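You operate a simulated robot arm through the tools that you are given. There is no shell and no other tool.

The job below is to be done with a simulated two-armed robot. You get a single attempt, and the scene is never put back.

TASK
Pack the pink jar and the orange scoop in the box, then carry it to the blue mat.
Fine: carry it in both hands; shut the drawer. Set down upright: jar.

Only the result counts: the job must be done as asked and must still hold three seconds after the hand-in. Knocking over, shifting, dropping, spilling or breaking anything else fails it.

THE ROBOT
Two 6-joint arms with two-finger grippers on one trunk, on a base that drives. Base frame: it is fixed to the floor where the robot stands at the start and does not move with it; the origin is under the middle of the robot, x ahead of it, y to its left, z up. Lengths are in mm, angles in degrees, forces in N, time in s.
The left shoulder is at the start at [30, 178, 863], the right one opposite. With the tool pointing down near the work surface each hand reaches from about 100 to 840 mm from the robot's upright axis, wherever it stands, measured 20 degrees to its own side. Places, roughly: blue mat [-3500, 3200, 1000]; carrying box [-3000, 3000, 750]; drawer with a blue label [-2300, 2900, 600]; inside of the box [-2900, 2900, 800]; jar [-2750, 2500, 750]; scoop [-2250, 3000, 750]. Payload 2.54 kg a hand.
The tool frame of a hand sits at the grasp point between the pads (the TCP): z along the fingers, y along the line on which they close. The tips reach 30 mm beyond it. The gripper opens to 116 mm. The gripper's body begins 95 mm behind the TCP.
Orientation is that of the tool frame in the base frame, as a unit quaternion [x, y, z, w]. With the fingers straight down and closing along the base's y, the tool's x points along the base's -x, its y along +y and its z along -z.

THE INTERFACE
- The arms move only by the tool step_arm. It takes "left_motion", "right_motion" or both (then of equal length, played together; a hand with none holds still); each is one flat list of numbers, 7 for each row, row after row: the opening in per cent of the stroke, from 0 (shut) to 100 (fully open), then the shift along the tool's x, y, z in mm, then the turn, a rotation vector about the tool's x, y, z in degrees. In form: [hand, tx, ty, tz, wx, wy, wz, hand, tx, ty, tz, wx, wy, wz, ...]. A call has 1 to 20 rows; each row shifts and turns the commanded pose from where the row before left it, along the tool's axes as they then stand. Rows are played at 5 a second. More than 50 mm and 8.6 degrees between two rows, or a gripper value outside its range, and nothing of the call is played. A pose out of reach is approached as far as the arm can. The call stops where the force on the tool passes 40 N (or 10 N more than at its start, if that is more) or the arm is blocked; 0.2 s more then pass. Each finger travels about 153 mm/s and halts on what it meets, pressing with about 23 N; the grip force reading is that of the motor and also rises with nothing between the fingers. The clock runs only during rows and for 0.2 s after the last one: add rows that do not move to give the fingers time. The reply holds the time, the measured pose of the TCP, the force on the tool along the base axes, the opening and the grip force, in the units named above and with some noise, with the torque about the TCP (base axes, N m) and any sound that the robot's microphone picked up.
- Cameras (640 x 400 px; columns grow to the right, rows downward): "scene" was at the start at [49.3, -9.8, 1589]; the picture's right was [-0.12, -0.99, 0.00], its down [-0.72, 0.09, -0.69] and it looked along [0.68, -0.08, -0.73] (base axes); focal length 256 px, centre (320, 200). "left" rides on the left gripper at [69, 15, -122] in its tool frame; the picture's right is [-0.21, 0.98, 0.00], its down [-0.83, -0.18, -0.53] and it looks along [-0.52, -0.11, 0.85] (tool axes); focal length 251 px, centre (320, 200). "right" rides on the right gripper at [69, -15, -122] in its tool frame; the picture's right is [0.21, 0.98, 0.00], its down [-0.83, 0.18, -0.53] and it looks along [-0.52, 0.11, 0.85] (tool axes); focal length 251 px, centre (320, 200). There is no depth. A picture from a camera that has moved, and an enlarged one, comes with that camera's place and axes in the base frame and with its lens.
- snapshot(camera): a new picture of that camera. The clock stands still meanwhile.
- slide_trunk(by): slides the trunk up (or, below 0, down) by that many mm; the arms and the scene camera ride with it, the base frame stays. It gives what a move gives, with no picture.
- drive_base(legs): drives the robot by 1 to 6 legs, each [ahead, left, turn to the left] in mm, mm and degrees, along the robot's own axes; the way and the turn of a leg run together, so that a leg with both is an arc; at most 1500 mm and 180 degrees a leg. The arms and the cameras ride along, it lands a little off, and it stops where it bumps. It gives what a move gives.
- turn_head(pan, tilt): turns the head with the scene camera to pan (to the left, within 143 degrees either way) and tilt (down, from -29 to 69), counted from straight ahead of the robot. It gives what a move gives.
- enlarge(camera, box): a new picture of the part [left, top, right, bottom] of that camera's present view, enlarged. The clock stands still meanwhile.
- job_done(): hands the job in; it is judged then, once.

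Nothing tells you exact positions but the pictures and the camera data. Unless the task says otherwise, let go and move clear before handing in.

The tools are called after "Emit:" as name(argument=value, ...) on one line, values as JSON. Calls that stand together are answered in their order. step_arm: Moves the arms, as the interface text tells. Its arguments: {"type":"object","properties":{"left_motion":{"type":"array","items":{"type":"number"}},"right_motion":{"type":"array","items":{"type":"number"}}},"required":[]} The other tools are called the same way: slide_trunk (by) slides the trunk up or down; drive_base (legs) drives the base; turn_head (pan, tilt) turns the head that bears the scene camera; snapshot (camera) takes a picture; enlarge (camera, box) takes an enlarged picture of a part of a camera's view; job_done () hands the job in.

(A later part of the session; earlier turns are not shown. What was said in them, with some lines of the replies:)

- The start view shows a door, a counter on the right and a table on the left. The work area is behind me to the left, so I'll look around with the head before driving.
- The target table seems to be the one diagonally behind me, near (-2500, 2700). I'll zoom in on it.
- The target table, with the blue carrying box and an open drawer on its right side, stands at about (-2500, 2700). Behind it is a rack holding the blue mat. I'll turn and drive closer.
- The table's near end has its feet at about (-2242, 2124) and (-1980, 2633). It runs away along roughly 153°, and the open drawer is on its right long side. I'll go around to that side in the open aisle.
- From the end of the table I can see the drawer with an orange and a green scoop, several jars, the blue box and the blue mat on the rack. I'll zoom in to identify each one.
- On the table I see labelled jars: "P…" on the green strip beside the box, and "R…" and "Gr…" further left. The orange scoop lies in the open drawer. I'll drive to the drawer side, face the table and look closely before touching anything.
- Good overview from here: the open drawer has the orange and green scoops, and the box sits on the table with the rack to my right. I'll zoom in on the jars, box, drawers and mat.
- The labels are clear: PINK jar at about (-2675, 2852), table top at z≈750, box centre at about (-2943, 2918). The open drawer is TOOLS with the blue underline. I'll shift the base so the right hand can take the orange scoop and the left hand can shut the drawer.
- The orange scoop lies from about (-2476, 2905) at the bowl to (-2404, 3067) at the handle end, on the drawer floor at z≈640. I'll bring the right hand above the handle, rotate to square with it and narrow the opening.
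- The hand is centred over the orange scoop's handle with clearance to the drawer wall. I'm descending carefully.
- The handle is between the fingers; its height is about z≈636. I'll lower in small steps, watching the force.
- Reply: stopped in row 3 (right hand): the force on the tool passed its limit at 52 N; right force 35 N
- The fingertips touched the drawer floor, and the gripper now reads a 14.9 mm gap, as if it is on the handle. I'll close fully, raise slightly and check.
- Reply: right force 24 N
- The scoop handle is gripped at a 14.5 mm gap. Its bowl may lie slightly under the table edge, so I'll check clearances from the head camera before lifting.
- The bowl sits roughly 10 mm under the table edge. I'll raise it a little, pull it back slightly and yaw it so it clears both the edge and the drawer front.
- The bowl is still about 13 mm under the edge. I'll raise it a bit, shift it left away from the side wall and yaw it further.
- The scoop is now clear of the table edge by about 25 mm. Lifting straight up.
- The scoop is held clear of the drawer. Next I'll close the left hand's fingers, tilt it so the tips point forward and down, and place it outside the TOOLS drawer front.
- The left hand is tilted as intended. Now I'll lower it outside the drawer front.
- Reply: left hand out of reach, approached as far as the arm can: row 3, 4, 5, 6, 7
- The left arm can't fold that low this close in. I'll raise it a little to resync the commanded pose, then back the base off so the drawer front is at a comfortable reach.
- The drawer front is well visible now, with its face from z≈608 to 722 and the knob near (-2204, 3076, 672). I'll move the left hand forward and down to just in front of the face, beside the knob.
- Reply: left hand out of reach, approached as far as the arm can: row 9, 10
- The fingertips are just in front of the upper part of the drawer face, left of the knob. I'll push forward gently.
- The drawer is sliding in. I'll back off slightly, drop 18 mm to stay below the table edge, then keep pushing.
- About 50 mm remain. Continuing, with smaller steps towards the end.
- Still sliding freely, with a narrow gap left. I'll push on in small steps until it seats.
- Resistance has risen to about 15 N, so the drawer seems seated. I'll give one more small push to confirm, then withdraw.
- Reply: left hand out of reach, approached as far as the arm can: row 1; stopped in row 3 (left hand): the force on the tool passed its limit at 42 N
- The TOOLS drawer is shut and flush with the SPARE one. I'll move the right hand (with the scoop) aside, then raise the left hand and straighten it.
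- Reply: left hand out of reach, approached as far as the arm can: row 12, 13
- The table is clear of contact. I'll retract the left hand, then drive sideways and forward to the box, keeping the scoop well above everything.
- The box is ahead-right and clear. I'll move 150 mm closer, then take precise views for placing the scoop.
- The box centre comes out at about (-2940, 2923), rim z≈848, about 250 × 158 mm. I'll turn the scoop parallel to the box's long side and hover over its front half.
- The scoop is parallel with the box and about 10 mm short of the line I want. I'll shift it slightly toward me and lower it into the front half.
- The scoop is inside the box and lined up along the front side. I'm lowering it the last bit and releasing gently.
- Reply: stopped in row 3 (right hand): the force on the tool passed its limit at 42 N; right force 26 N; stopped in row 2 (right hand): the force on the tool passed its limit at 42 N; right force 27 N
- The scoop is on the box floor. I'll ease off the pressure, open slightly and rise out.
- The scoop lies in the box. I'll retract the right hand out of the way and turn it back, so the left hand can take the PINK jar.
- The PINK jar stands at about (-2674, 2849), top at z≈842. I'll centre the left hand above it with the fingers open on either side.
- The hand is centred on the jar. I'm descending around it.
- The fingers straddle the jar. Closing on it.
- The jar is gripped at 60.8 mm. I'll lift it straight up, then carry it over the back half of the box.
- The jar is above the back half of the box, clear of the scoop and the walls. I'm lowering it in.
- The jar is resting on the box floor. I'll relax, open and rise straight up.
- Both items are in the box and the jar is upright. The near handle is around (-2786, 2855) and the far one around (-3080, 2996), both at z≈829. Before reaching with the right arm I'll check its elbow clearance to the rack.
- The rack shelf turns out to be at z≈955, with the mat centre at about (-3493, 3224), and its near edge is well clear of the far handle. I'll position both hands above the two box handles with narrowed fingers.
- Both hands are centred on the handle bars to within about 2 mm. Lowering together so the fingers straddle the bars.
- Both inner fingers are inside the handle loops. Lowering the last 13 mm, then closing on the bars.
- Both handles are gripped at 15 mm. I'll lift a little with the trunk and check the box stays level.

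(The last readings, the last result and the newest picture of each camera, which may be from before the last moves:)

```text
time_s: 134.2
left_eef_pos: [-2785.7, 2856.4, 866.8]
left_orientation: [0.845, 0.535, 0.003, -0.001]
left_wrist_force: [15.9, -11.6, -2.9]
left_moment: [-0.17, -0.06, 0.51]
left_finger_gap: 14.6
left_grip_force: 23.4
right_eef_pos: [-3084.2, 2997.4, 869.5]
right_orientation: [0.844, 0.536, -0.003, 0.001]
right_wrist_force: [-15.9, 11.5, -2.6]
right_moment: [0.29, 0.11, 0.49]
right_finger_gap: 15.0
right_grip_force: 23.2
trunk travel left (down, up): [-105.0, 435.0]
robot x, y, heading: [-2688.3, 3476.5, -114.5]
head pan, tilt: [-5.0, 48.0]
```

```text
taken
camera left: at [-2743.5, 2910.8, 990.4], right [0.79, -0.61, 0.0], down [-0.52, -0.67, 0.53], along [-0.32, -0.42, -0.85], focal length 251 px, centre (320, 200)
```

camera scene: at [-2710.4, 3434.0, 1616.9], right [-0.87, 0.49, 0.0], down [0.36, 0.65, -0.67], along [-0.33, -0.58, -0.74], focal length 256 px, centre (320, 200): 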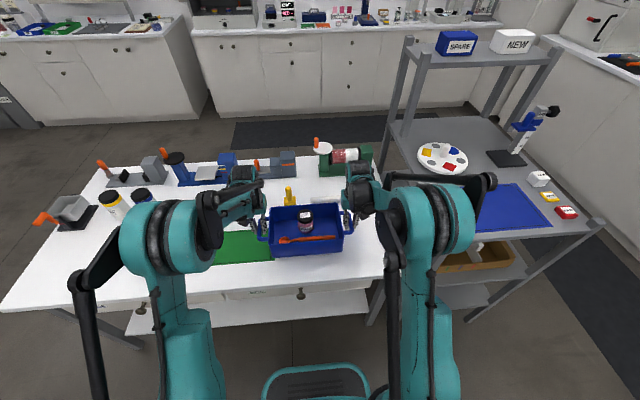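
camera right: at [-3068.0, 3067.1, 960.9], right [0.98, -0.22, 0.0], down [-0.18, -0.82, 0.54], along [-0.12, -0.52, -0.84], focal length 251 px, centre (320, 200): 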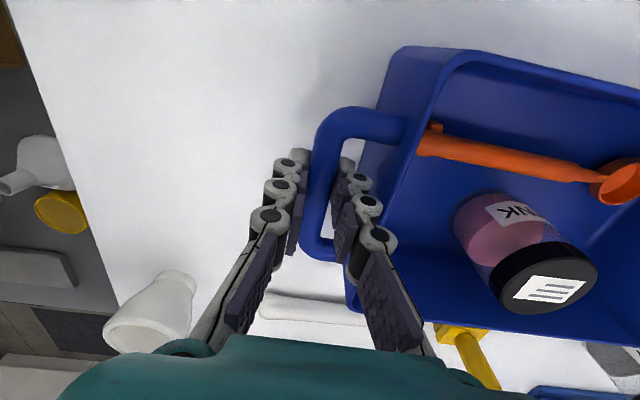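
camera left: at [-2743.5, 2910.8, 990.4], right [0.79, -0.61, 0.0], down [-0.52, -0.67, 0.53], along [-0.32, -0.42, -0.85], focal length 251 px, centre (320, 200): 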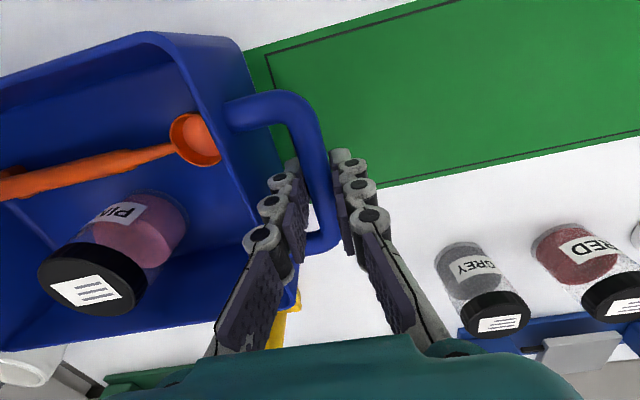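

The box is off the table and level; it weighs about 0.6 kg. The hands squeeze it with about 20 N, so I'll relax that slightly and then raise the trunk to clear the rack shelf.

Emit:
step_arm(right_motion=[0, 0, -0.7, 0, 0, 0, 0, 0, 0, 0, 0, 0, 0, 0], left_motion=[0, 0, 0.7, 0, 0, 0, 0, 0, 0, 0, 0, 0, 0, 0])

Emit:
slide_trunk(by=130)

Emit:
slide_trunk(by=130)

Emit:
snapshot(camera="scene")

Emit:
snapshot(camera="right")

```text
time_s: 134.8
left_eef_pos: [-2785.3, 2856.3, 867.2]
left_orientation: [0.845, 0.535, 0.003, -0.002]
left_wrist_force: [12.7, -9.4, -1.2]
left_moment: [0.0, -0.14, 0.5]
left_finger_gap: 14.6
left_grip_force: 22.8
right_eef_pos: [-3083.4, 2997.8, 869.0]
right_orientation: [0.844, 0.537, -0.002, 0.001]
right_wrist_force: [-13.0, 9.0, -2.3]
right_moment: [0.12, 0.11, 0.49]
right_finger_gap: 15.0
right_grip_force: 22.7
trunk travel left (down, up): [-105.0, 435.0]
robot x, y, heading: [-2682.4, 3478.2, -114.4]
head pan, tilt: [-5.0, 48.0]
```

```text
time_s: 136.4
left_eef_pos: [-2785.9, 2856.1, 996.4]
left_orientation: [0.845, 0.535, 0.002, -0.002]
left_wrist_force: [11.2, -7.5, -3.0]
left_moment: [-0.05, -0.09, 0.53]
left_finger_gap: 15.1
left_grip_force: 22.7
right_eef_pos: [-3084.3, 2996.8, 999.0]
right_orientation: [0.844, 0.537, -0.003, 0.001]
right_wrist_force: [-10.1, 8.6, -2.3]
right_moment: [0.11, 0.09, 0.45]
right_finger_gap: 14.8
right_grip_force: 22.7
trunk travel left (down, up): [-235.0, 305.0]
robot x, y, heading: [-2683.1, 3476.0, -114.5]
head pan, tilt: [-5.0, 48.0]
```

```text
time_s: 138.0
left_eef_pos: [-2786.0, 2854.8, 1127.7]
left_orientation: [0.845, 0.535, 0.002, -0.002]
left_wrist_force: [8.5, -7.8, -3.2]
left_moment: [-0.04, -0.08, 0.47]
left_finger_gap: 14.8
left_grip_force: 23.2
right_eef_pos: [-3084.0, 2997.8, 1129.5]
right_orientation: [0.844, 0.537, -0.003, 0.001]
right_wrist_force: [-8.6, 8.5, -1.8]
right_moment: [0.08, 0.08, 0.5]
right_finger_gap: 14.5
right_grip_force: 22.4
trunk travel left (down, up): [-365.0, 175.0]
robot x, y, heading: [-2681.6, 3473.0, -114.7]
head pan, tilt: [-5.0, 48.0]
```

```text
taken
camera scene: at [-2710.4, 3434.0, 1876.8], right [-0.87, 0.49, 0.0], down [0.36, 0.65, -0.67], along [-0.33, -0.58, -0.74], focal length 256 px, centre (320, 200)
```

scene: 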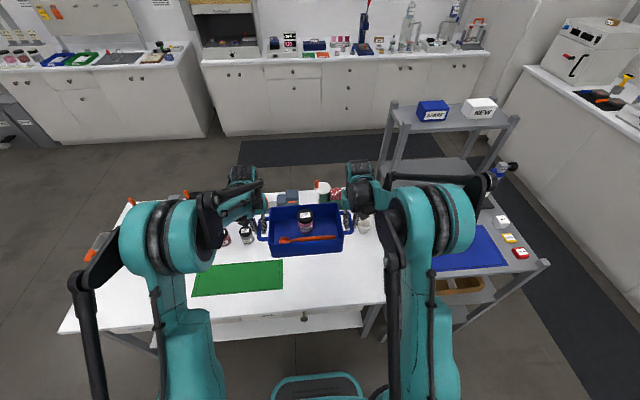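

```text
taken
camera right: at [-3068.7, 3066.6, 1250.5], right [0.98, -0.22, 0.0], down [-0.18, -0.82, 0.54], along [-0.12, -0.52, -0.84], focal length 251 px, centre (320, 200)
```

right: 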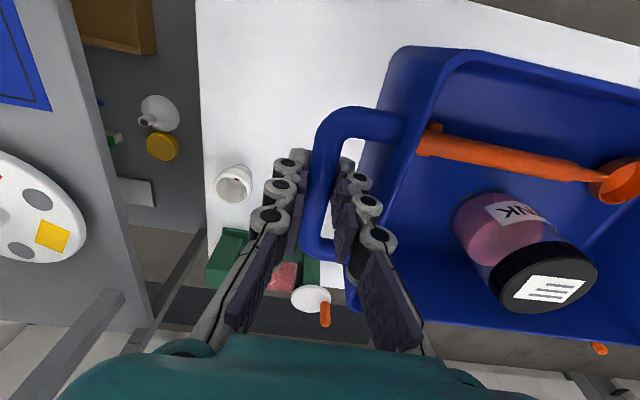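

The box bottom is now at about z 1040, well above the rack shelf at ~955. I'll drive sideways to the right toward the mat in two stages.

Emit:
drive_base(legs=[[-45, -310, 0]])

Emit:
turn_head(pan=-20, tilt=50)

Emit:
snapshot(camera="scene")

Emit:
snapshot(camera="right")

```text
time_s: 140.1
left_eef_pos: [-3046.0, 3024.3, 1128.7]
left_orientation: [0.845, 0.535, 0.003, -0.002]
left_wrist_force: [7.2, -7.1, -1.5]
left_moment: [0.04, -0.1, 0.54]
left_finger_gap: 14.7
left_grip_force: 22.8
right_eef_pos: [-3344.0, 3164.4, 1128.8]
right_orientation: [0.844, 0.537, -0.002, 0.001]
right_wrist_force: [-7.7, 7.8, -2.1]
right_moment: [0.02, 0.05, 0.51]
right_finger_gap: 14.9
right_grip_force: 23.4
trunk travel left (down, up): [-365.0, 175.0]
robot x, y, heading: [-2947.9, 3640.7, -114.4]
head pan, tilt: [-5.0, 48.0]
```

```text
time_s: 140.9
left_eef_pos: [-3045.8, 3023.3, 1128.7]
left_orientation: [0.845, 0.536, 0.002, -0.002]
left_wrist_force: [-0.6, -3.1, -2.5]
left_moment: [-0.15, 0.09, 0.52]
left_finger_gap: 14.8
left_grip_force: 23.3
right_eef_pos: [-3345.2, 3164.0, 1128.7]
right_orientation: [0.844, 0.537, -0.002, 0.001]
right_wrist_force: [1.5, 3.1, -2.4]
right_moment: [0.17, -0.06, 0.5]
right_finger_gap: 14.8
right_grip_force: 23.0
trunk travel left (down, up): [-365.0, 175.0]
robot x, y, heading: [-2942.7, 3642.8, -114.5]
head pan, tilt: [-20.0, 50.0]
```

```text
taken
camera scene: at [-2985.0, 3615.0, 1874.2], right [-0.72, 0.7, 0.0], down [0.54, 0.55, -0.64], along [-0.45, -0.46, -0.77], focal length 256 px, centre (320, 200)
```

scene: 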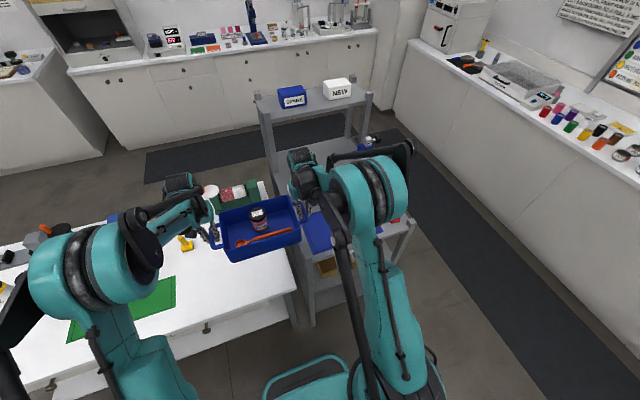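

```text
taken
camera right: at [-3328.2, 3234.0, 1250.8], right [0.98, -0.22, 0.0], down [-0.18, -0.82, 0.54], along [-0.12, -0.52, -0.84], focal length 251 px, centre (320, 200)
```

right: 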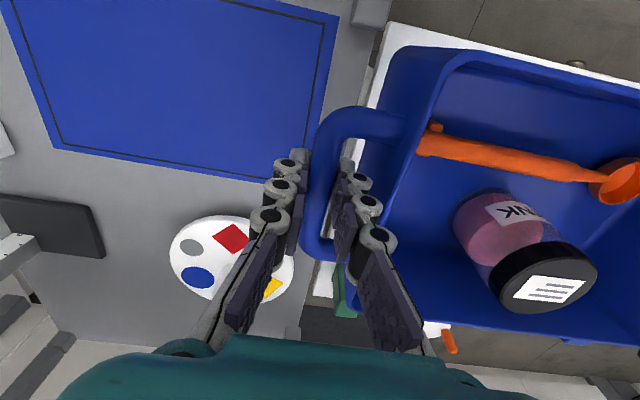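

I'm halfway there, and the mat's centre from this view is about (-3490, 3225), consistent with before. The box needs about 322 mm more to the right.

Emit:
drive_base(legs=[[3, -322, 0]])

Emit:
snapshot(camera="scene")

Emit:
snapshot(camera="right")

Emit:
snapshot(camera="left")

```text
time_s: 143.0
left_eef_pos: [-3342.7, 3154.5, 1127.9]
left_orientation: [0.845, 0.534, 0.003, -0.002]
left_wrist_force: [-0.2, -2.4, -2.8]
left_moment: [0.03, -0.04, 0.55]
left_finger_gap: 14.9
left_grip_force: 23.0
right_eef_pos: [-3639.8, 3294.7, 1128.2]
right_orientation: [0.844, 0.537, -0.003, 0.002]
right_wrist_force: [-1.1, 3.3, -2.0]
right_moment: [0.0, 0.03, 0.52]
right_finger_gap: 14.7
right_grip_force: 23.3
trunk travel left (down, up): [-365.0, 175.0]
robot x, y, heading: [-3239.7, 3776.0, -114.3]
head pan, tilt: [-20.0, 50.0]
```

```text
taken
camera scene: at [-3281.9, 3746.1, 1874.2], right [-0.72, 0.7, 0.0], down [0.54, 0.55, -0.64], along [-0.45, -0.46, -0.77], focal length 256 px, centre (320, 200)
```

scene: 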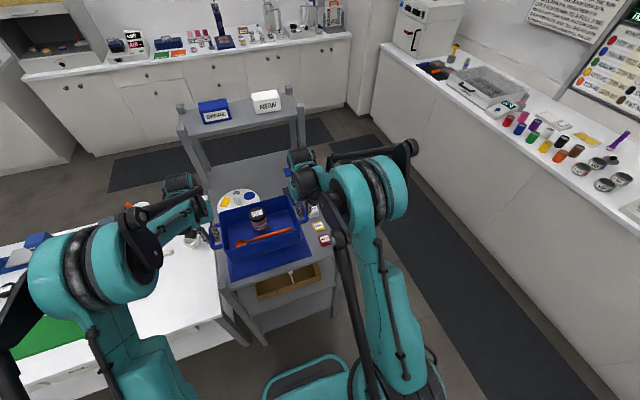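

```text
taken
camera right: at [-3624.5, 3364.8, 1250.7], right [0.98, -0.22, 0.0], down [-0.18, -0.82, 0.54], along [-0.12, -0.52, -0.84], focal length 251 px, centre (320, 200)
```

right: 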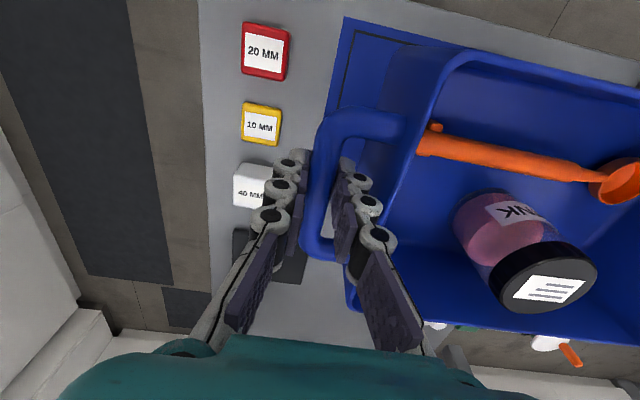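

```text
taken
camera left: at [-3299.2, 3208.8, 1250.5], right [0.79, -0.61, 0.0], down [-0.52, -0.67, 0.53], along [-0.32, -0.42, -0.85], focal length 251 px, centre (320, 200)
```

left: 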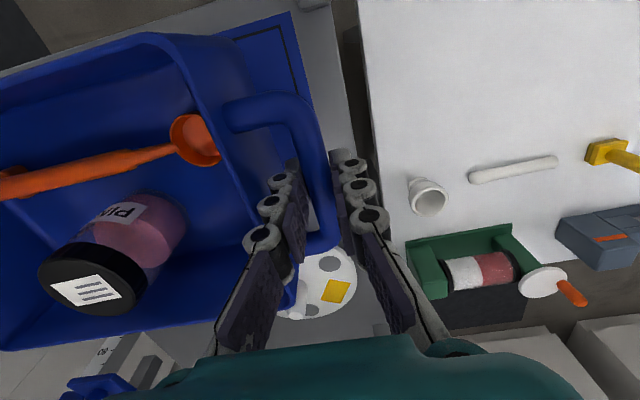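

The box is centred over the mat at (-3491, 3225) versus the mat centre at (-3491, 3226). I'm lowering the trunk most of the way.

Emit:
slide_trunk(by=-60)

Emit:
enlarge(camera="scene", box=[180, 160, 360, 290])

Emit:
snapshot(camera="left")

Emit:
snapshot(camera="right")

```text
time_s: 144.0
left_eef_pos: [-3340.9, 3153.6, 1067.9]
left_orientation: [0.845, 0.535, 0.003, -0.002]
left_wrist_force: [-2.5, -1.9, -1.8]
left_moment: [-0.14, 0.05, 0.52]
left_finger_gap: 14.9
left_grip_force: 23.7
right_eef_pos: [-3640.2, 3295.3, 1069.3]
right_orientation: [0.844, 0.537, -0.002, 0.001]
right_wrist_force: [2.6, 3.0, -2.3]
right_moment: [0.16, -0.13, 0.46]
right_finger_gap: 14.4
right_grip_force: 23.1
trunk travel left (down, up): [-305.0, 235.0]
robot x, y, heading: [-3237.3, 3774.4, -114.2]
head pan, tilt: [-20.0, 50.0]
```

```text
3.08 times, centred on (270, 225) of scene
camera zoom: at [-3281.5, 3746.2, 1814.3], right [-0.72, 0.7, 0.0], down [0.54, 0.55, -0.64], along [-0.45, -0.46, -0.77], focal length 789 px, centre (474, 123)
```

zoom: 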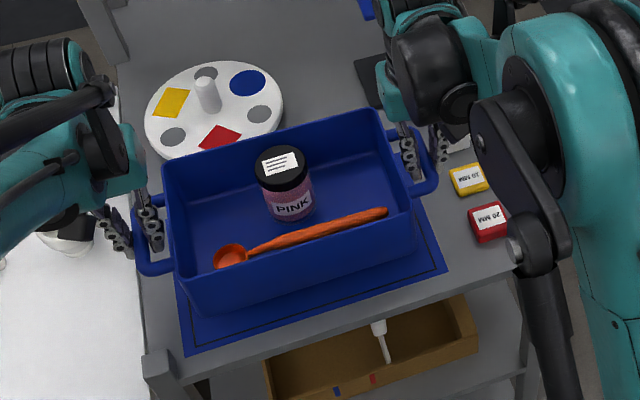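

```text
taken
camera left: at [-3298.9, 3208.8, 1190.7], right [0.79, -0.61, 0.0], down [-0.52, -0.67, 0.53], along [-0.32, -0.42, -0.85], focal length 251 px, centre (320, 200)
```

left: 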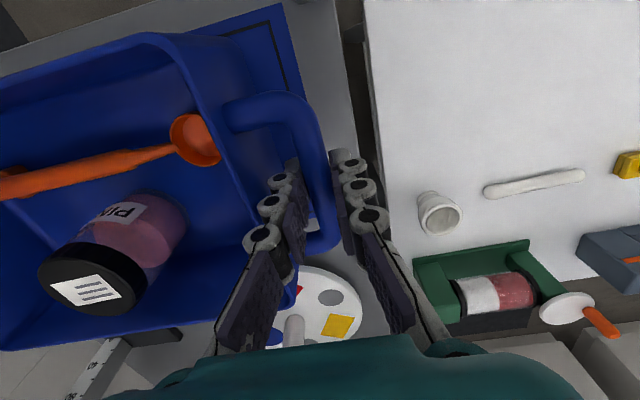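

```text
taken
camera right: at [-3624.2, 3364.9, 1191.0], right [0.98, -0.22, 0.0], down [-0.18, -0.82, 0.54], along [-0.12, -0.52, -0.84], focal length 251 px, centre (320, 200)
```

right: 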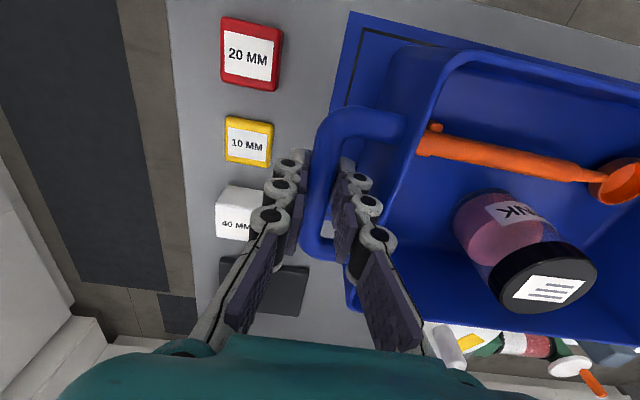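

The box is still centred, with its bottom now about 25 mm above the mat. I'll lower the rest with small synchronized arm steps until contact.

Emit:
slide_trunk(by=-15)

Emit:
step_arm(right_motion=[0, 0, 0, 2, 0, 0, 0, 0, 0, 0, 2, 0, 0, 0, 0, 0, 0, 0, 0, 0, 0], left_motion=[0, 0, 0, 2, 0, 0, 0, 0, 0, 0, 2, 0, 0, 0, 0, 0, 0, 0, 0, 0, 0])

Emit:
enlarge(camera="scene", box=[180, 160, 360, 290])

```text
time_s: 144.7
left_eef_pos: [-3341.5, 3154.6, 1052.4]
left_orientation: [0.845, 0.535, 0.003, -0.002]
left_wrist_force: [-1.7, -2.4, -2.2]
left_moment: [-0.07, 0.05, 0.52]
left_finger_gap: 14.9
left_grip_force: 23.1
right_eef_pos: [-3639.3, 3294.9, 1053.4]
right_orientation: [0.843, 0.537, -0.003, 0.002]
right_wrist_force: [2.3, 2.8, -3.2]
right_moment: [0.09, -0.05, 0.52]
right_finger_gap: 14.7
right_grip_force: 23.1
trunk travel left (down, up): [-290.0, 250.0]
robot x, y, heading: [-3240.9, 3771.7, -114.4]
head pan, tilt: [-20.0, 50.0]
```

```text
time_s: 145.4
left_eef_pos: [-3342.7, 3154.2, 1048.2]
left_orientation: [0.845, 0.535, 0.003, -0.002]
left_wrist_force: [-0.3, -2.3, -2.3]
left_moment: [0.09, 0.03, 0.52]
left_finger_gap: 14.5
left_grip_force: 23.0
right_eef_pos: [-3640.1, 3295.3, 1051.0]
right_orientation: [0.843, 0.537, -0.003, 0.001]
right_wrist_force: [1.2, 2.5, -2.1]
right_moment: [-0.05, 0.02, 0.43]
right_finger_gap: 14.5
right_grip_force: 23.0
trunk travel left (down, up): [-290.0, 250.0]
robot x, y, heading: [-3240.9, 3775.0, -114.2]
head pan, tilt: [-20.0, 50.0]
```

```text
3.08 times, centred on (270, 225) of scene
camera zoom: at [-3281.4, 3745.8, 1799.2], right [-0.72, 0.7, 0.0], down [0.54, 0.55, -0.64], along [-0.45, -0.46, -0.77], focal length 789 px, centre (474, 123)
```

zoom: 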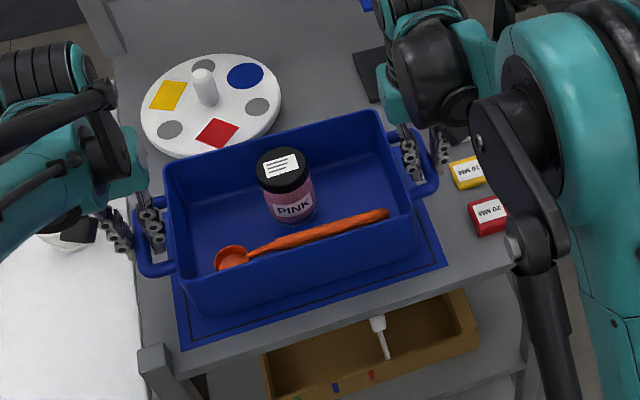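

Emit:
step_arm(right_motion=[0, 0, 0, 1.5, 0, 0, 0, 0, 0, 0, 1.5, 0, 0, 0, 0, 0, 0, 0, 0, 0, 0], left_motion=[0, 0, 0, 1, 0, 0, 0, 0, 0, 0, 1, 0, 0, 0, 0, 0, 0, 0, 0, 0, 0])

Emit:
step_arm(right_motion=[0, 0, 0, 1, 0, 0, 0, 0, 0, 0, 1, 0, 0, 0, 0, 0, 0, 0, 0, 0, 0], left_motion=[0, 0, 0, 1, 0, 0, 0, 0, 0, 0, 1, 0, 0, 0, 0, 0, 0, 0, 0, 0, 0])

```text
time_s: 146.2
left_eef_pos: [-3342.1, 3154.1, 1046.7]
left_orientation: [0.845, 0.535, 0.004, -0.002]
left_wrist_force: [-1.3, -2.7, -1.4]
left_moment: [-0.01, 0.0, 0.51]
left_finger_gap: 14.8
left_grip_force: 22.6
right_eef_pos: [-3639.9, 3295.4, 1047.7]
right_orientation: [0.844, 0.537, -0.003, 0.001]
right_wrist_force: [1.7, 2.7, -2.9]
right_moment: [0.11, -0.06, 0.43]
right_finger_gap: 14.4
right_grip_force: 23.3
trunk travel left (down, up): [-290.0, 250.0]
robot x, y, heading: [-3240.6, 3775.8, -114.4]
head pan, tilt: [-20.0, 50.0]
```

```text
time_s: 147.1
left_eef_pos: [-3340.0, 3154.1, 1044.9]
left_orientation: [0.845, 0.535, 0.003, -0.002]
left_wrist_force: [-0.4, -3.3, -1.8]
left_moment: [-0.09, 0.02, 0.54]
left_finger_gap: 14.6
left_grip_force: 23.2
right_eef_pos: [-3640.4, 3295.5, 1046.2]
right_orientation: [0.844, 0.537, -0.002, 0.002]
right_wrist_force: [0.6, 3.3, -2.5]
right_moment: [0.08, -0.02, 0.49]
right_finger_gap: 14.7
right_grip_force: 23.2
trunk travel left (down, up): [-290.0, 250.0]
robot x, y, heading: [-3241.0, 3772.5, -114.5]
head pan, tilt: [-20.0, 50.0]
```

Emit:
step_arm(right_motion=[0, 0, 0, 1.2, 0, 0, 0, 0, 0, 0, 1, 0, 0, 0, 0, 0, 0, 0, 0, 0, 0], left_motion=[0, 0, 0, 1, 0, 0, 0, 0, 0, 0, 1, 0, 0, 0, 0, 0, 0, 0, 0, 0, 0])

Emit:
step_arm(right_motion=[0, 0, 0, 1, 0, 0, 0, 0, 0, 0, 1, 0, 0, 0, 0, 0, 0, 0, 0, 0, 0], left_motion=[0, 0, 0, 1, 0, 0, 0, 0, 0, 0, 1, 0, 0, 0, 0, 0, 0, 0, 0, 0, 0])

Emit:
enlarge(camera="scene", box=[180, 160, 360, 290])

```text
time_s: 147.8
left_eef_pos: [-3341.0, 3153.5, 1042.5]
left_orientation: [0.845, 0.535, 0.002, -0.002]
left_wrist_force: [0.6, -2.9, -3.0]
left_moment: [0.02, 0.01, 0.52]
left_finger_gap: 14.5
left_grip_force: 23.5
right_eef_pos: [-3640.0, 3294.2, 1043.7]
right_orientation: [0.844, 0.537, -0.003, 0.002]
right_wrist_force: [-1.0, 3.6, -2.9]
right_moment: [0.05, 0.02, 0.46]
right_finger_gap: 14.7
right_grip_force: 22.8
trunk travel left (down, up): [-290.0, 250.0]
robot x, y, heading: [-3239.4, 3776.4, -114.4]
head pan, tilt: [-20.0, 50.0]
```

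```text
time_s: 148.7
left_eef_pos: [-3341.1, 3154.3, 1040.2]
left_orientation: [0.845, 0.535, 0.002, -0.002]
left_wrist_force: [-2.5, -1.2, -1.4]
left_moment: [-0.04, 0.02, 0.5]
left_finger_gap: 14.8
left_grip_force: 22.8
right_eef_pos: [-3639.6, 3294.6, 1041.4]
right_orientation: [0.843, 0.538, -0.002, 0.001]
right_wrist_force: [2.9, 1.6, -2.7]
right_moment: [0.1, -0.05, 0.5]
right_finger_gap: 15.0
right_grip_force: 23.6
trunk travel left (down, up): [-290.0, 250.0]
robot x, y, heading: [-3236.5, 3771.7, -114.4]
head pan, tilt: [-20.0, 50.0]
```

```text
3.08 times, centred on (270, 225) of scene
camera zoom: at [-3281.4, 3745.9, 1799.2], right [-0.72, 0.7, 0.0], down [0.54, 0.55, -0.64], along [-0.45, -0.46, -0.77], focal length 789 px, centre (474, 123)
```

zoom: 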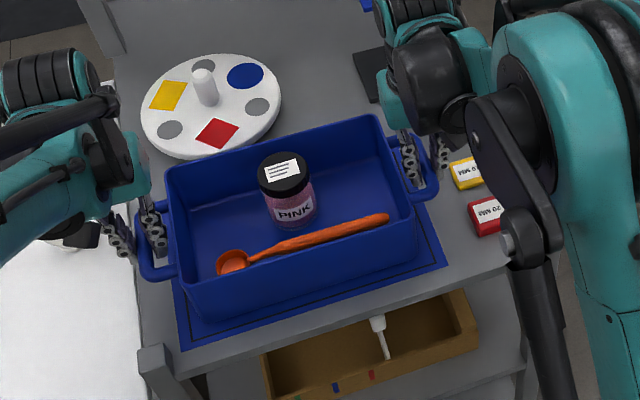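

Not quite down yet. Continuing in 1 mm steps.

Emit:
step_arm(right_motion=[0, 0, 0, 1, 0, 0, 0, 0, 0, 0, 1, 0, 0, 0, 0, 0, 0, 0, 0, 0, 0], left_motion=[0, 0, 0, 1, 0, 0, 0, 0, 0, 0, 1, 0, 0, 0, 0, 0, 0, 0, 0, 0, 0])

Emit:
step_arm(right_motion=[0, 0, 0, 1, 0, 0, 0, 0, 0, 0, 1, 0, 0, 0, 0, 0, 0, 0, 0, 0, 0], left_motion=[0, 0, 0, 1, 0, 0, 0, 0, 0, 0, 1, 0, 0, 0, 0, 0, 0, 0, 0, 0, 0])

Emit:
step_arm(right_motion=[0, 0, 0, 1, 0, 0, 0, 0, 0, 0, 1, 0, 0, 0, 0, 0, 0, 0, 0, 0, 0], left_motion=[0, 0, 0, 1, 0, 0, 0, 0, 0, 0, 1, 0, 0, 0, 0, 0, 0, 0, 0, 0, 0])

```text
time_s: 149.4
left_eef_pos: [-3340.9, 3154.2, 1038.2]
left_orientation: [0.845, 0.535, 0.002, -0.002]
left_wrist_force: [-6.4, -0.1, -3.1]
left_moment: [-0.01, 0.06, 0.52]
left_finger_gap: 14.8
left_grip_force: 22.8
right_eef_pos: [-3640.9, 3295.1, 1038.2]
right_orientation: [0.843, 0.537, -0.003, 0.002]
right_wrist_force: [6.8, 1.3, -3.4]
right_moment: [0.0, -0.05, 0.46]
right_finger_gap: 15.0
right_grip_force: 23.2
trunk travel left (down, up): [-290.0, 250.0]
robot x, y, heading: [-3236.6, 3775.3, -114.2]
head pan, tilt: [-20.0, 50.0]
```

```text
time_s: 150.2
left_eef_pos: [-3341.1, 3154.5, 1036.6]
left_orientation: [0.845, 0.535, 0.004, -0.001]
left_wrist_force: [-10.1, 1.7, -3.1]
left_moment: [0.04, 0.04, 0.51]
left_finger_gap: 14.7
left_grip_force: 23.0
right_eef_pos: [-3639.4, 3295.2, 1036.7]
right_orientation: [0.843, 0.538, -0.002, 0.002]
right_wrist_force: [9.8, -2.7, -3.4]
right_moment: [-0.03, -0.14, 0.46]
right_finger_gap: 14.7
right_grip_force: 22.6
trunk travel left (down, up): [-290.0, 250.0]
robot x, y, heading: [-3240.0, 3776.0, -114.3]
head pan, tilt: [-20.0, 50.0]
```

```text
time_s: 151.1
left_eef_pos: [-3342.4, 3154.0, 1035.1]
left_orientation: [0.845, 0.535, 0.003, -0.002]
left_wrist_force: [-8.2, 1.1, -1.4]
left_moment: [0.02, 0.05, 0.51]
left_finger_gap: 14.8
left_grip_force: 23.1
right_eef_pos: [-3639.9, 3296.3, 1034.4]
right_orientation: [0.843, 0.537, -0.003, 0.002]
right_wrist_force: [8.9, -0.9, -2.3]
right_moment: [0.04, -0.12, 0.53]
right_finger_gap: 14.7
right_grip_force: 23.4
trunk travel left (down, up): [-290.0, 250.0]
robot x, y, heading: [-3241.2, 3771.9, -114.1]
head pan, tilt: [-20.0, 50.0]
```

Emit:
enlarge(camera="scene", box=[200, 190, 330, 280])

Emit:
step_arm(right_motion=[0, 0, 0, 1, 0, 0, 0, 0, 0, 0, 1, 0, 0, 0, 0, 0, 0, 0, 0, 0, 0], left_motion=[0, 0, 0, 1, 0, 0, 0, 0, 0, 0, 1, 0, 0, 0, 0, 0, 0, 0, 0, 0, 0])

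Emit:
step_arm(right_motion=[0, 0, 0, 1, 0, 0, 0, 0, 0, 0, 1, 0, 0, 0, 0, 0, 0, 0, 0, 0, 0], left_motion=[0, 0, 0, 1, 0, 0, 0, 0, 0, 0, 1, 0, 0, 0, 0, 0, 0, 0, 0, 0, 0])

Emit:
enlarge(camera="scene", box=[200, 190, 330, 280])

```text
4.44 times, centred on (265, 235) of scene
camera zoom: at [-3281.4, 3745.9, 1799.2], right [-0.72, 0.7, 0.0], down [0.54, 0.55, -0.64], along [-0.45, -0.46, -0.77], focal length 1139 px, centre (564, 44)
```

zoom: 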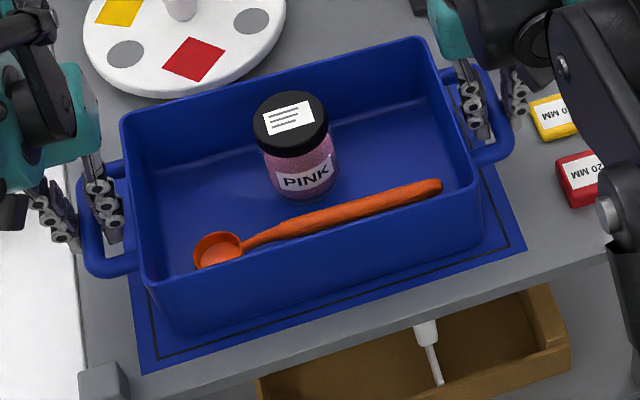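

```text
time_s: 151.8
left_eef_pos: [-3339.4, 3153.9, 1033.5]
left_orientation: [0.844, 0.536, 0.004, 0.0]
left_wrist_force: [-3.3, -1.8, -3.1]
left_moment: [0.02, 0.06, 0.53]
left_finger_gap: 14.5
left_grip_force: 23.8
right_eef_pos: [-3639.6, 3294.5, 1033.9]
right_orientation: [0.843, 0.537, -0.002, 0.001]
right_wrist_force: [4.4, 1.6, -2.3]
right_moment: [0.02, -0.05, 0.5]
right_finger_gap: 14.7
right_grip_force: 22.8
trunk travel left (down, up): [-290.0, 250.0]
robot x, y, heading: [-3239.0, 3778.3, -114.2]
head pan, tilt: [-20.0, 50.0]
```

```text
time_s: 152.7
left_eef_pos: [-3341.3, 3154.1, 1030.0]
left_orientation: [0.845, 0.535, 0.003, -0.002]
left_wrist_force: [-2.7, -1.6, -3.7]
left_moment: [0.02, -0.01, 0.48]
left_finger_gap: 14.6
left_grip_force: 23.4
right_eef_pos: [-3640.4, 3296.2, 1030.9]
right_orientation: [0.844, 0.537, -0.002, 0.0]
right_wrist_force: [3.2, 2.2, -2.9]
right_moment: [-0.01, -0.03, 0.51]
right_finger_gap: 14.6
right_grip_force: 23.0
trunk travel left (down, up): [-290.0, 250.0]
robot x, y, heading: [-3235.9, 3774.7, -114.5]
head pan, tilt: [-20.0, 50.0]
```

```text
4.44 times, centred on (265, 235) of scene
camera zoom: at [-3281.4, 3745.9, 1799.2], right [-0.72, 0.7, 0.0], down [0.54, 0.55, -0.64], along [-0.45, -0.46, -0.77], focal length 1139 px, centre (564, 44)
```

zoom: 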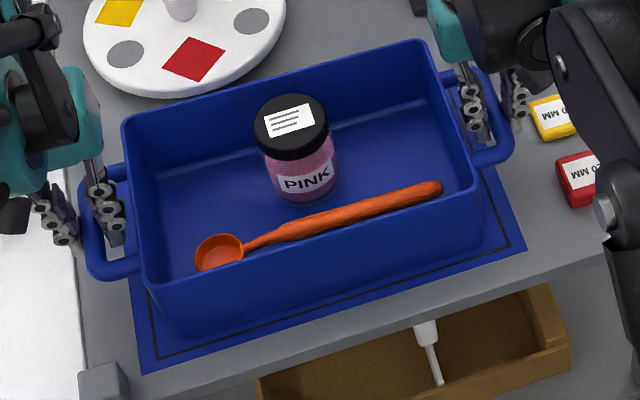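

Still hanging freely, so I'll continue the gentle descent.

Emit:
step_arm(right_motion=[0, 0, 0, 1, 0, 0, 0, 0, 0, 0, 1, 0, 0, 0, 0, 0, 0, 1, 0, 0, 0, 0, 0, 0, 0, 0, 0, 0], left_motion=[0, 0, 0, 1, 0, 0, 0, 0, 0, 0, 1, 0, 0, 0, 0, 0, 0, 1, 0, 0, 0, 0, 0, 0, 0, 0, 0, 0])

Emit:
step_arm(right_motion=[0, 0, 0, 1, 0, 0, 0, 0, 0, 0, 1, 0, 0, 0, 0, 0, 0, 1, 0, 0, 0, 0, 0, 0, 0, 0, 0, 0], left_motion=[0, 0, 0, 1, 0, 0, 0, 0, 0, 0, 1, 0, 0, 0, 0, 0, 0, 1, 0, 0, 0, 0, 0, 0, 0, 0, 0, 0])

```text
time_s: 153.7
left_eef_pos: [-3340.7, 3155.8, 1028.0]
left_orientation: [0.845, 0.535, 0.002, -0.002]
left_wrist_force: [-4.3, -3.1, 0.6]
left_moment: [-0.2, 0.09, 0.52]
left_finger_gap: 14.8
left_grip_force: 22.5
right_eef_pos: [-3639.5, 3296.1, 1029.0]
right_orientation: [0.843, 0.537, -0.003, 0.002]
right_wrist_force: [5.0, -4.0, 15.8]
right_moment: [-0.04, -0.01, 0.51]
right_finger_gap: 14.5
right_grip_force: 22.9
trunk travel left (down, up): [-290.0, 250.0]
robot x, y, heading: [-3240.5, 3772.3, -114.5]
head pan, tilt: [-20.0, 50.0]
```

```text
time_s: 154.7
left_eef_pos: [-3341.2, 3155.4, 1025.8]
left_orientation: [0.845, 0.534, 0.002, -0.001]
left_wrist_force: [-3.1, 1.5, 9.4]
left_moment: [0.08, -0.02, 0.51]
left_finger_gap: 15.4
left_grip_force: 23.0
right_eef_pos: [-3640.2, 3296.5, 1024.8]
right_orientation: [0.844, 0.537, -0.002, 0.001]
right_wrist_force: [3.1, -3.3, 8.7]
right_moment: [-0.16, 0.05, 0.52]
right_finger_gap: 15.2
right_grip_force: 23.1
trunk travel left (down, up): [-290.0, 250.0]
robot x, y, heading: [-3236.0, 3773.5, -114.1]
head pan, tilt: [-20.0, 50.0]
```

Contact on both sides: the box is resting on the mat. Checking before releasing.

Emit:
enlarge(camera="scene", box=[200, 190, 330, 280])

Emit:
snapshot(camera="left")

Emit:
snapshot(camera="right")

```text
4.44 times, centred on (265, 235) of scene
camera zoom: at [-3280.1, 3748.2, 1799.3], right [-0.72, 0.7, 0.0], down [0.54, 0.55, -0.64], along [-0.45, -0.46, -0.77], focal length 1139 px, centre (564, 44)
```

zoom: 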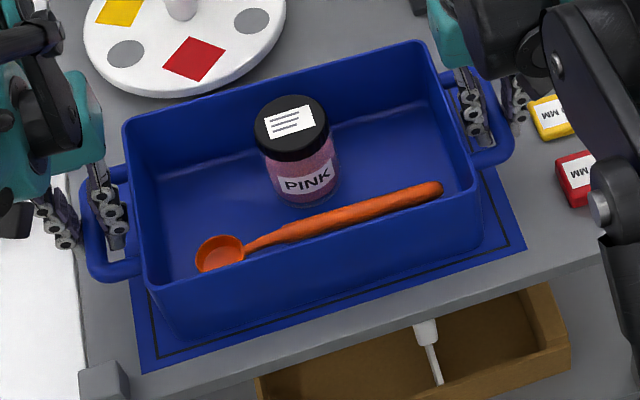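

```text
taken
camera left: at [-3297.7, 3210.3, 1148.1], right [0.79, -0.61, 0.0], down [-0.52, -0.67, 0.53], along [-0.32, -0.42, -0.85], focal length 251 px, centre (320, 200)
```

left: 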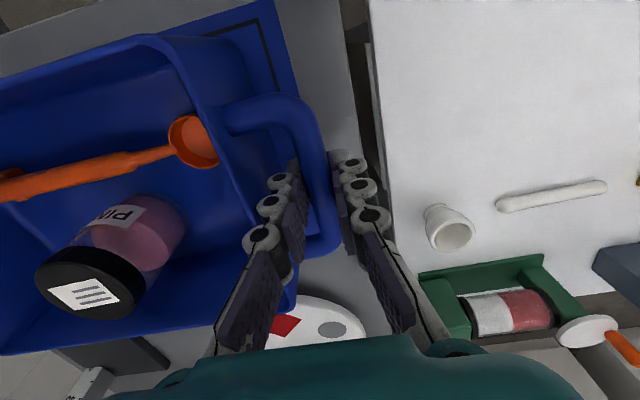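

```text
taken
camera right: at [-3623.3, 3365.8, 1146.8], right [0.98, -0.22, 0.0], down [-0.18, -0.82, 0.54], along [-0.12, -0.53, -0.84], focal length 251 px, centre (320, 200)
```

right: 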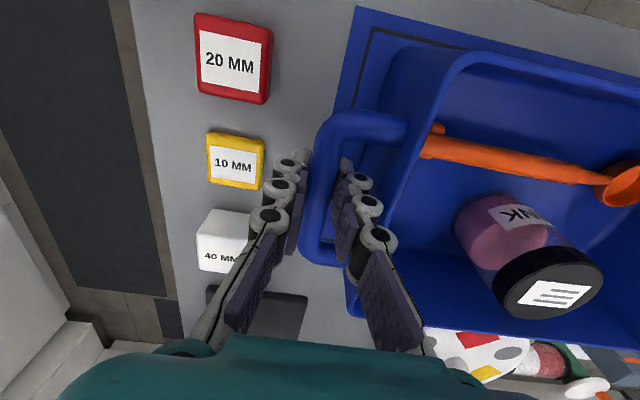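

The box sits squarely on the mat with margin all round, and the jar is upright. Opening both hands just enough to release, then rising straight up.

Emit:
step_arm(right_motion=[20, 0, 0, 0, 0, 0, 0, 26, 0, 0, 0, 0, 0, 0, 28, 0, 0, 0, 0, 0, 0, 28, 0, 0, 0, 0, 0, 0], left_motion=[20, 0, 0, 0, 0, 0, 0, 26, 0, 0, 0, 0, 0, 0, 28, 0, 0, 0, 0, 0, 0, 28, 0, 0, 0, 0, 0, 0])

Emit:
snapshot(camera="left")

Emit:
snapshot(camera="right")

```text
time_s: 155.7
left_eef_pos: [-3341.7, 3154.5, 1023.8]
left_orientation: [0.844, 0.536, 0.003, -0.002]
left_wrist_force: [0.6, -0.3, -0.1]
left_moment: [-0.02, -0.02, -0.03]
left_finger_gap: 31.8
left_grip_force: 0.1
right_eef_pos: [-3640.2, 3295.2, 1023.9]
right_orientation: [0.843, 0.537, -0.002, 0.001]
right_wrist_force: [-0.4, 0.6, 0.1]
right_moment: [0.0, -0.05, 0.02]
right_finger_gap: 32.4
right_grip_force: 0.1
trunk travel left (down, up): [-290.0, 250.0]
robot x, y, heading: [-3240.9, 3773.3, -114.2]
head pan, tilt: [-20.0, 50.0]
```

```text
taken
camera left: at [-3298.4, 3208.9, 1147.5], right [0.79, -0.61, 0.0], down [-0.52, -0.67, 0.53], along [-0.32, -0.42, -0.85], focal length 251 px, centre (320, 200)
```

left: 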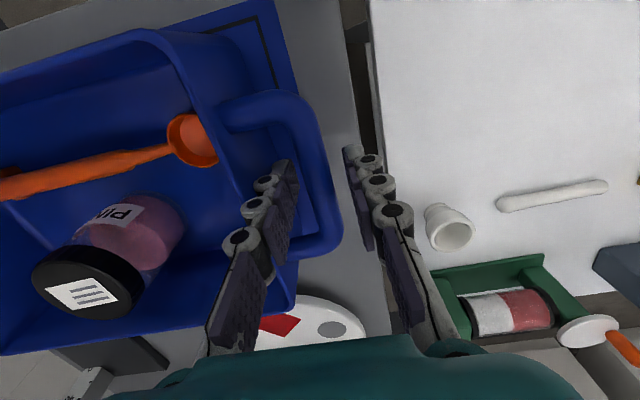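

```text
taken
camera right: at [-3623.9, 3364.7, 1146.3], right [0.98, -0.22, 0.0], down [-0.18, -0.82, 0.54], along [-0.12, -0.52, -0.84], focal length 251 px, centre (320, 200)
```

right: 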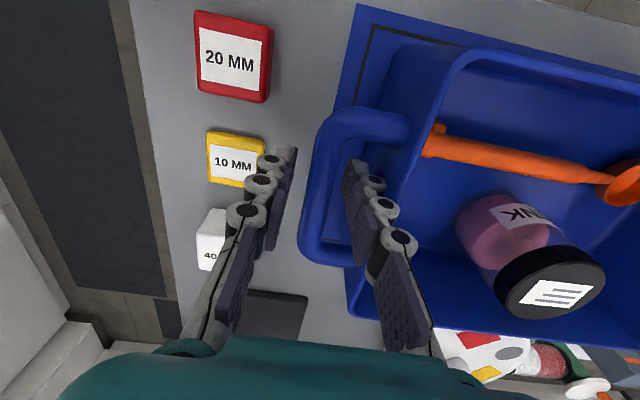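

Both bars are free of the fingers. Rising straight up.

Emit:
step_arm(right_motion=[28, 0, 0, -5, 0, 0, 0, 28, 0, 0, -10, 0, 0, 0, 28, 0, 0, -20, 0, 0, 0, 28, 0, 0, -30, 0, 0, 0, 28, 0, 0, -40, 0, 0, 0, 28, 0, 0, -40, 0, 0, 0, 28, 0, 0, 0, 0, 0, 0], left_motion=[28, 0, 0, -5, 0, 0, 0, 28, 0, 0, -10, 0, 0, 0, 28, 0, 0, -20, 0, 0, 0, 28, 0, 0, -30, 0, 0, 0, 28, 0, 0, -40, 0, 0, 0, 28, 0, 0, -40, 0, 0, 0, 28, 0, 0, 0, 0, 0, 0])

Emit:
snapshot(camera="scene")

Emit:
snapshot(camera="right")

```text
time_s: 157.2
left_eef_pos: [-3341.9, 3152.9, 1169.0]
left_orientation: [0.844, 0.536, 0.003, -0.002]
left_wrist_force: [-0.5, -0.1, -0.3]
left_moment: [0.04, -0.02, 0.01]
left_finger_gap: 32.5
left_grip_force: 0.2
right_eef_pos: [-3638.3, 3296.6, 1170.2]
right_orientation: [0.843, 0.537, -0.001, 0.001]
right_wrist_force: [0.3, 0.2, 0.4]
right_moment: [0.03, 0.02, -0.01]
right_finger_gap: 32.7
right_grip_force: 0.0
trunk travel left (down, up): [-290.0, 250.0]
robot x, y, heading: [-3238.2, 3778.7, -114.3]
head pan, tilt: [-20.0, 50.0]
```

```text
taken
camera scene: at [-3281.6, 3745.1, 1799.2], right [-0.72, 0.7, 0.0], down [0.54, 0.55, -0.64], along [-0.45, -0.46, -0.77], focal length 256 px, centre (320, 200)
```

scene: 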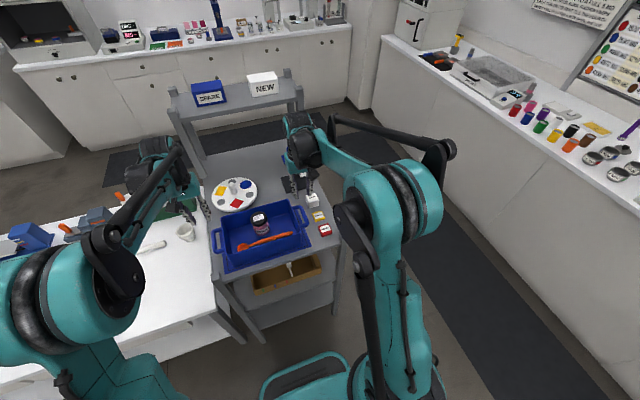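

```text
taken
camera right: at [-3623.1, 3365.3, 1292.1], right [0.98, -0.22, 0.0], down [-0.18, -0.82, 0.54], along [-0.12, -0.52, -0.84], focal length 251 px, centre (320, 200)
```

right: 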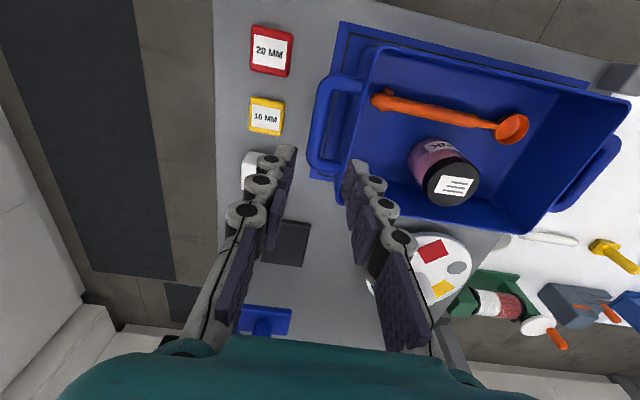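

The box is released on the mat. I'll back the robot away and do a final inspection of the box, drawer and table.

Emit:
drive_base(legs=[[-400, 0, 0]])

Emit:
turn_head(pan=10, tilt=42)

Emit:
snapshot(camera="scene")

Emit:
enlarge(camera="scene", box=[260, 100, 420, 220])

Emit:
enlarge(camera="scene", box=[0, 100, 280, 300])

```text
time_s: 159.8
left_eef_pos: [-3174.6, 3523.4, 1170.2]
left_orientation: [0.845, 0.535, 0.003, -0.003]
left_wrist_force: [0.2, 0.1, -0.7]
left_moment: [-0.03, 0.04, -0.01]
left_finger_gap: 32.7
left_grip_force: 0.2
right_eef_pos: [-3470.8, 3666.0, 1170.0]
right_orientation: [0.844, 0.536, -0.002, 0.001]
right_wrist_force: [0.8, 0.3, -0.1]
right_moment: [-0.01, 0.02, 0.02]
right_finger_gap: 32.5
right_grip_force: 0.0
trunk travel left (down, up): [-290.0, 250.0]
robot x, y, heading: [-3070.1, 4142.9, -114.5]
head pan, tilt: [-20.0, 50.0]
```

```text
time_s: 160.7
left_eef_pos: [-3175.0, 3523.0, 1169.3]
left_orientation: [0.845, 0.535, 0.003, -0.001]
left_wrist_force: [1.0, 0.1, 0.2]
left_moment: [0.0, -0.05, -0.01]
left_finger_gap: 32.4
left_grip_force: 0.0
right_eef_pos: [-3470.9, 3666.4, 1170.4]
right_orientation: [0.844, 0.537, -0.002, 0.001]
right_wrist_force: [-0.2, -0.7, -0.5]
right_moment: [-0.01, -0.02, 0.0]
right_finger_gap: 32.4
right_grip_force: 0.1
trunk travel left (down, up): [-290.0, 250.0]
robot x, y, heading: [-3071.6, 4140.8, -114.2]
head pan, tilt: [10.0, 42.0]
```

```text
taken
camera scene: at [-3081.0, 4089.6, 1810.5], right [-0.97, 0.25, 0.0], down [0.17, 0.65, -0.74], along [-0.19, -0.72, -0.67], focal length 256 px, centre (320, 200)
```

scene: 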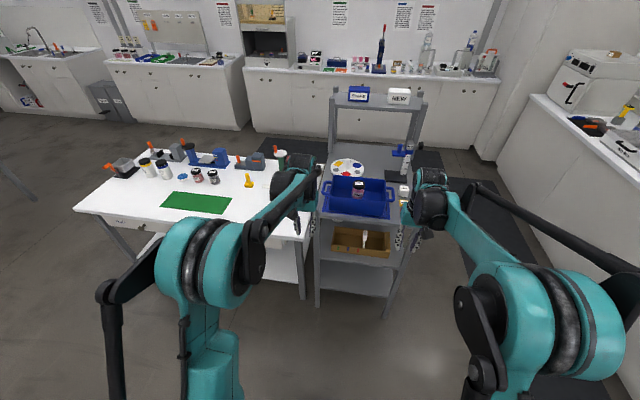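

```text
3.33 times, centred on (340, 160) of scene
camera zoom: at [-3081.0, 4089.6, 1810.5], right [-0.97, 0.25, 0.0], down [0.17, 0.65, -0.74], along [-0.19, -0.72, -0.67], focal length 855 px, centre (253, 333)
```

zoom: 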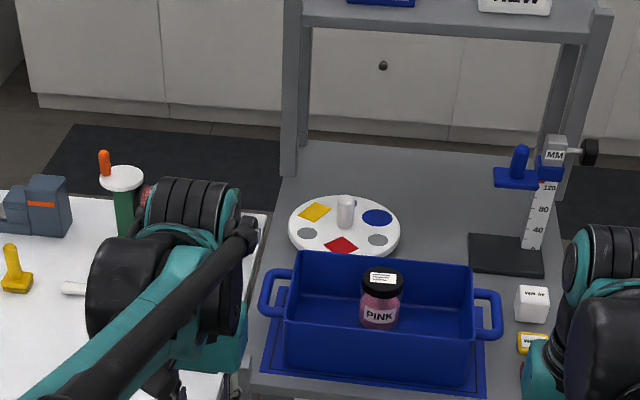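

```text
2.00 times, centred on (140, 200) of scene
camera zoom: at [-3081.0, 4089.6, 1810.5], right [-0.97, 0.25, 0.0], down [0.17, 0.65, -0.74], along [-0.19, -0.72, -0.67], focal length 513 px, centre (680, 200)
```

zoom: 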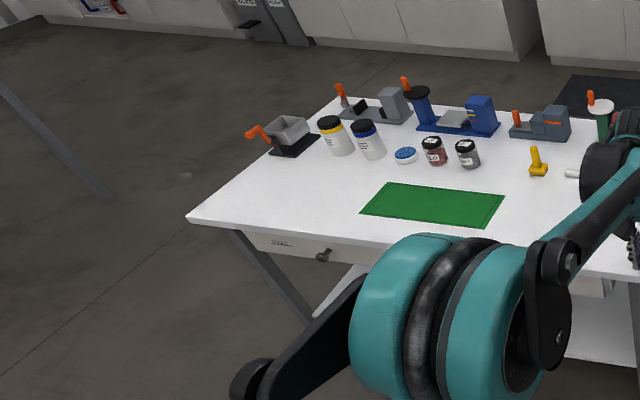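

The box rests centred on the mat, both arms are clear, and everything else looks undisturbed. I'll take one last close look at the drawer and the box contents.

Emit:
enlarge(camera="scene", box=[80, 195, 200, 260])

Emit:
turn_head(pan=25, tilt=42)

Emit:
snapshot(camera="scene")

Emit:
snapshot(camera="left")

Emit:
snapshot(camera="right")

```text
5.33 times, centred on (140, 228) of scene
camera zoom: at [-3081.0, 4089.6, 1810.5], right [-0.97, 0.25, 0.0], down [0.17, 0.65, -0.74], along [-0.19, -0.72, -0.67], focal length 1367 px, centre (1280, 53)
```

zoom: 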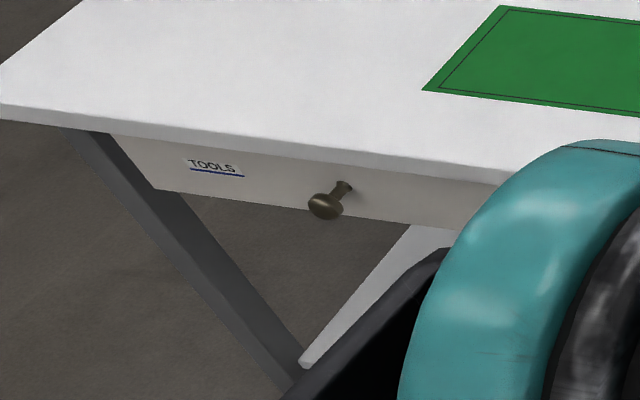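

```text
time_s: 161.5
left_eef_pos: [-3175.2, 3523.0, 1168.1]
left_orientation: [0.845, 0.535, 0.003, -0.001]
left_wrist_force: [0.4, -0.3, -0.8]
left_moment: [0.01, 0.01, 0.01]
left_finger_gap: 32.5
left_grip_force: 0.1
right_eef_pos: [-3472.5, 3665.0, 1170.2]
right_orientation: [0.844, 0.536, -0.003, 0.001]
right_wrist_force: [-0.3, -0.3, -0.2]
right_moment: [-0.04, -0.01, 0.03]
right_finger_gap: 32.6
right_grip_force: 0.1
trunk travel left (down, up): [-290.0, 250.0]
robot x, y, heading: [-3075.1, 4145.1, -114.3]
head pan, tilt: [25.0, 42.0]
```

```text
taken
camera scene: at [-3059.4, 4086.8, 1810.5], right [-1.0, -0.01, 0.0], down [-0.01, 0.67, -0.74], along [0.01, -0.74, -0.67], focal length 256 px, centre (320, 200)
```

scene: 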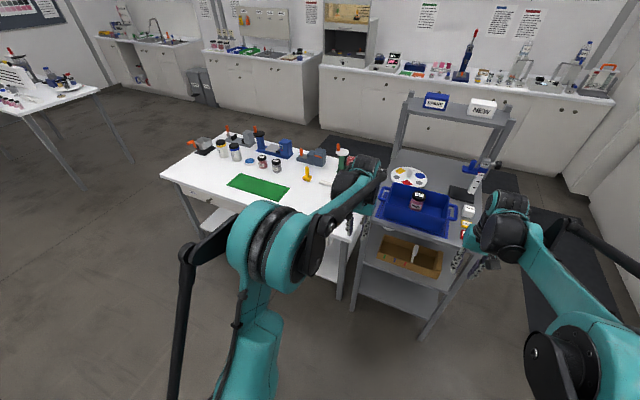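

```text
taken
camera left: at [-3132.5, 3577.4, 1292.1], right [0.79, -0.61, 0.0], down [-0.52, -0.67, 0.53], along [-0.32, -0.42, -0.85], focal length 251 px, centre (320, 200)
```

left: 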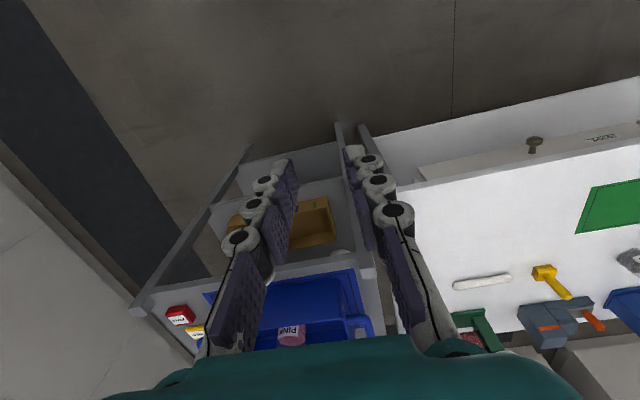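

```text
taken
camera right: at [-3456.2, 3735.6, 1292.2], right [0.98, -0.22, 0.0], down [-0.18, -0.82, 0.54], along [-0.12, -0.52, -0.84], focal length 251 px, centre (320, 200)
```

right: 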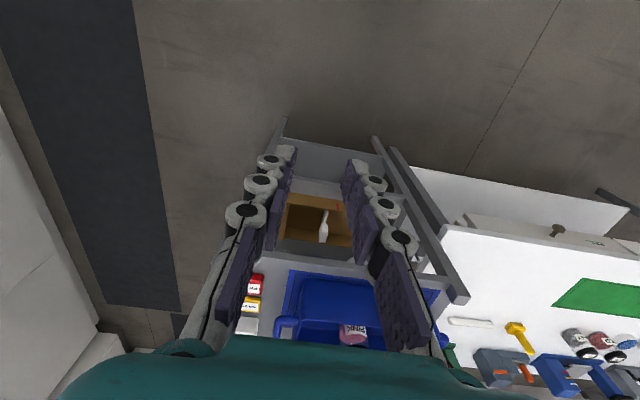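

The TOOLS drawer is shut flush under the table edge. The box, with the orange scoop and the upright PINK jar in it, rests centred on the blue mat, both hands are clear and nothing else has moved. I'm handing in.

Emit:
job_done()

```text
The job is handed in.
```

The job is done and handed in; no verdict has come back yet. The box is on the blue mat with the pink jar and the orange scoop inside.

- **Packing:** I took the orange scoop from the open drawer and laid it along the front of the box. The jar labelled PINK stands upright behind it.
- **Drawer:** I pushed the drawer with the blue label shut until it stopped. It looks flush under the table edge.
- **Carrying:** I lifted the box by its two handles, one in each hand, and set it down level. It is centred on the mat with margin on every side.
- **Afterwards:** I released the handles, raised both hands and backed the robot away about 400 mm. The final pictures show nothing else knocked over or moved.
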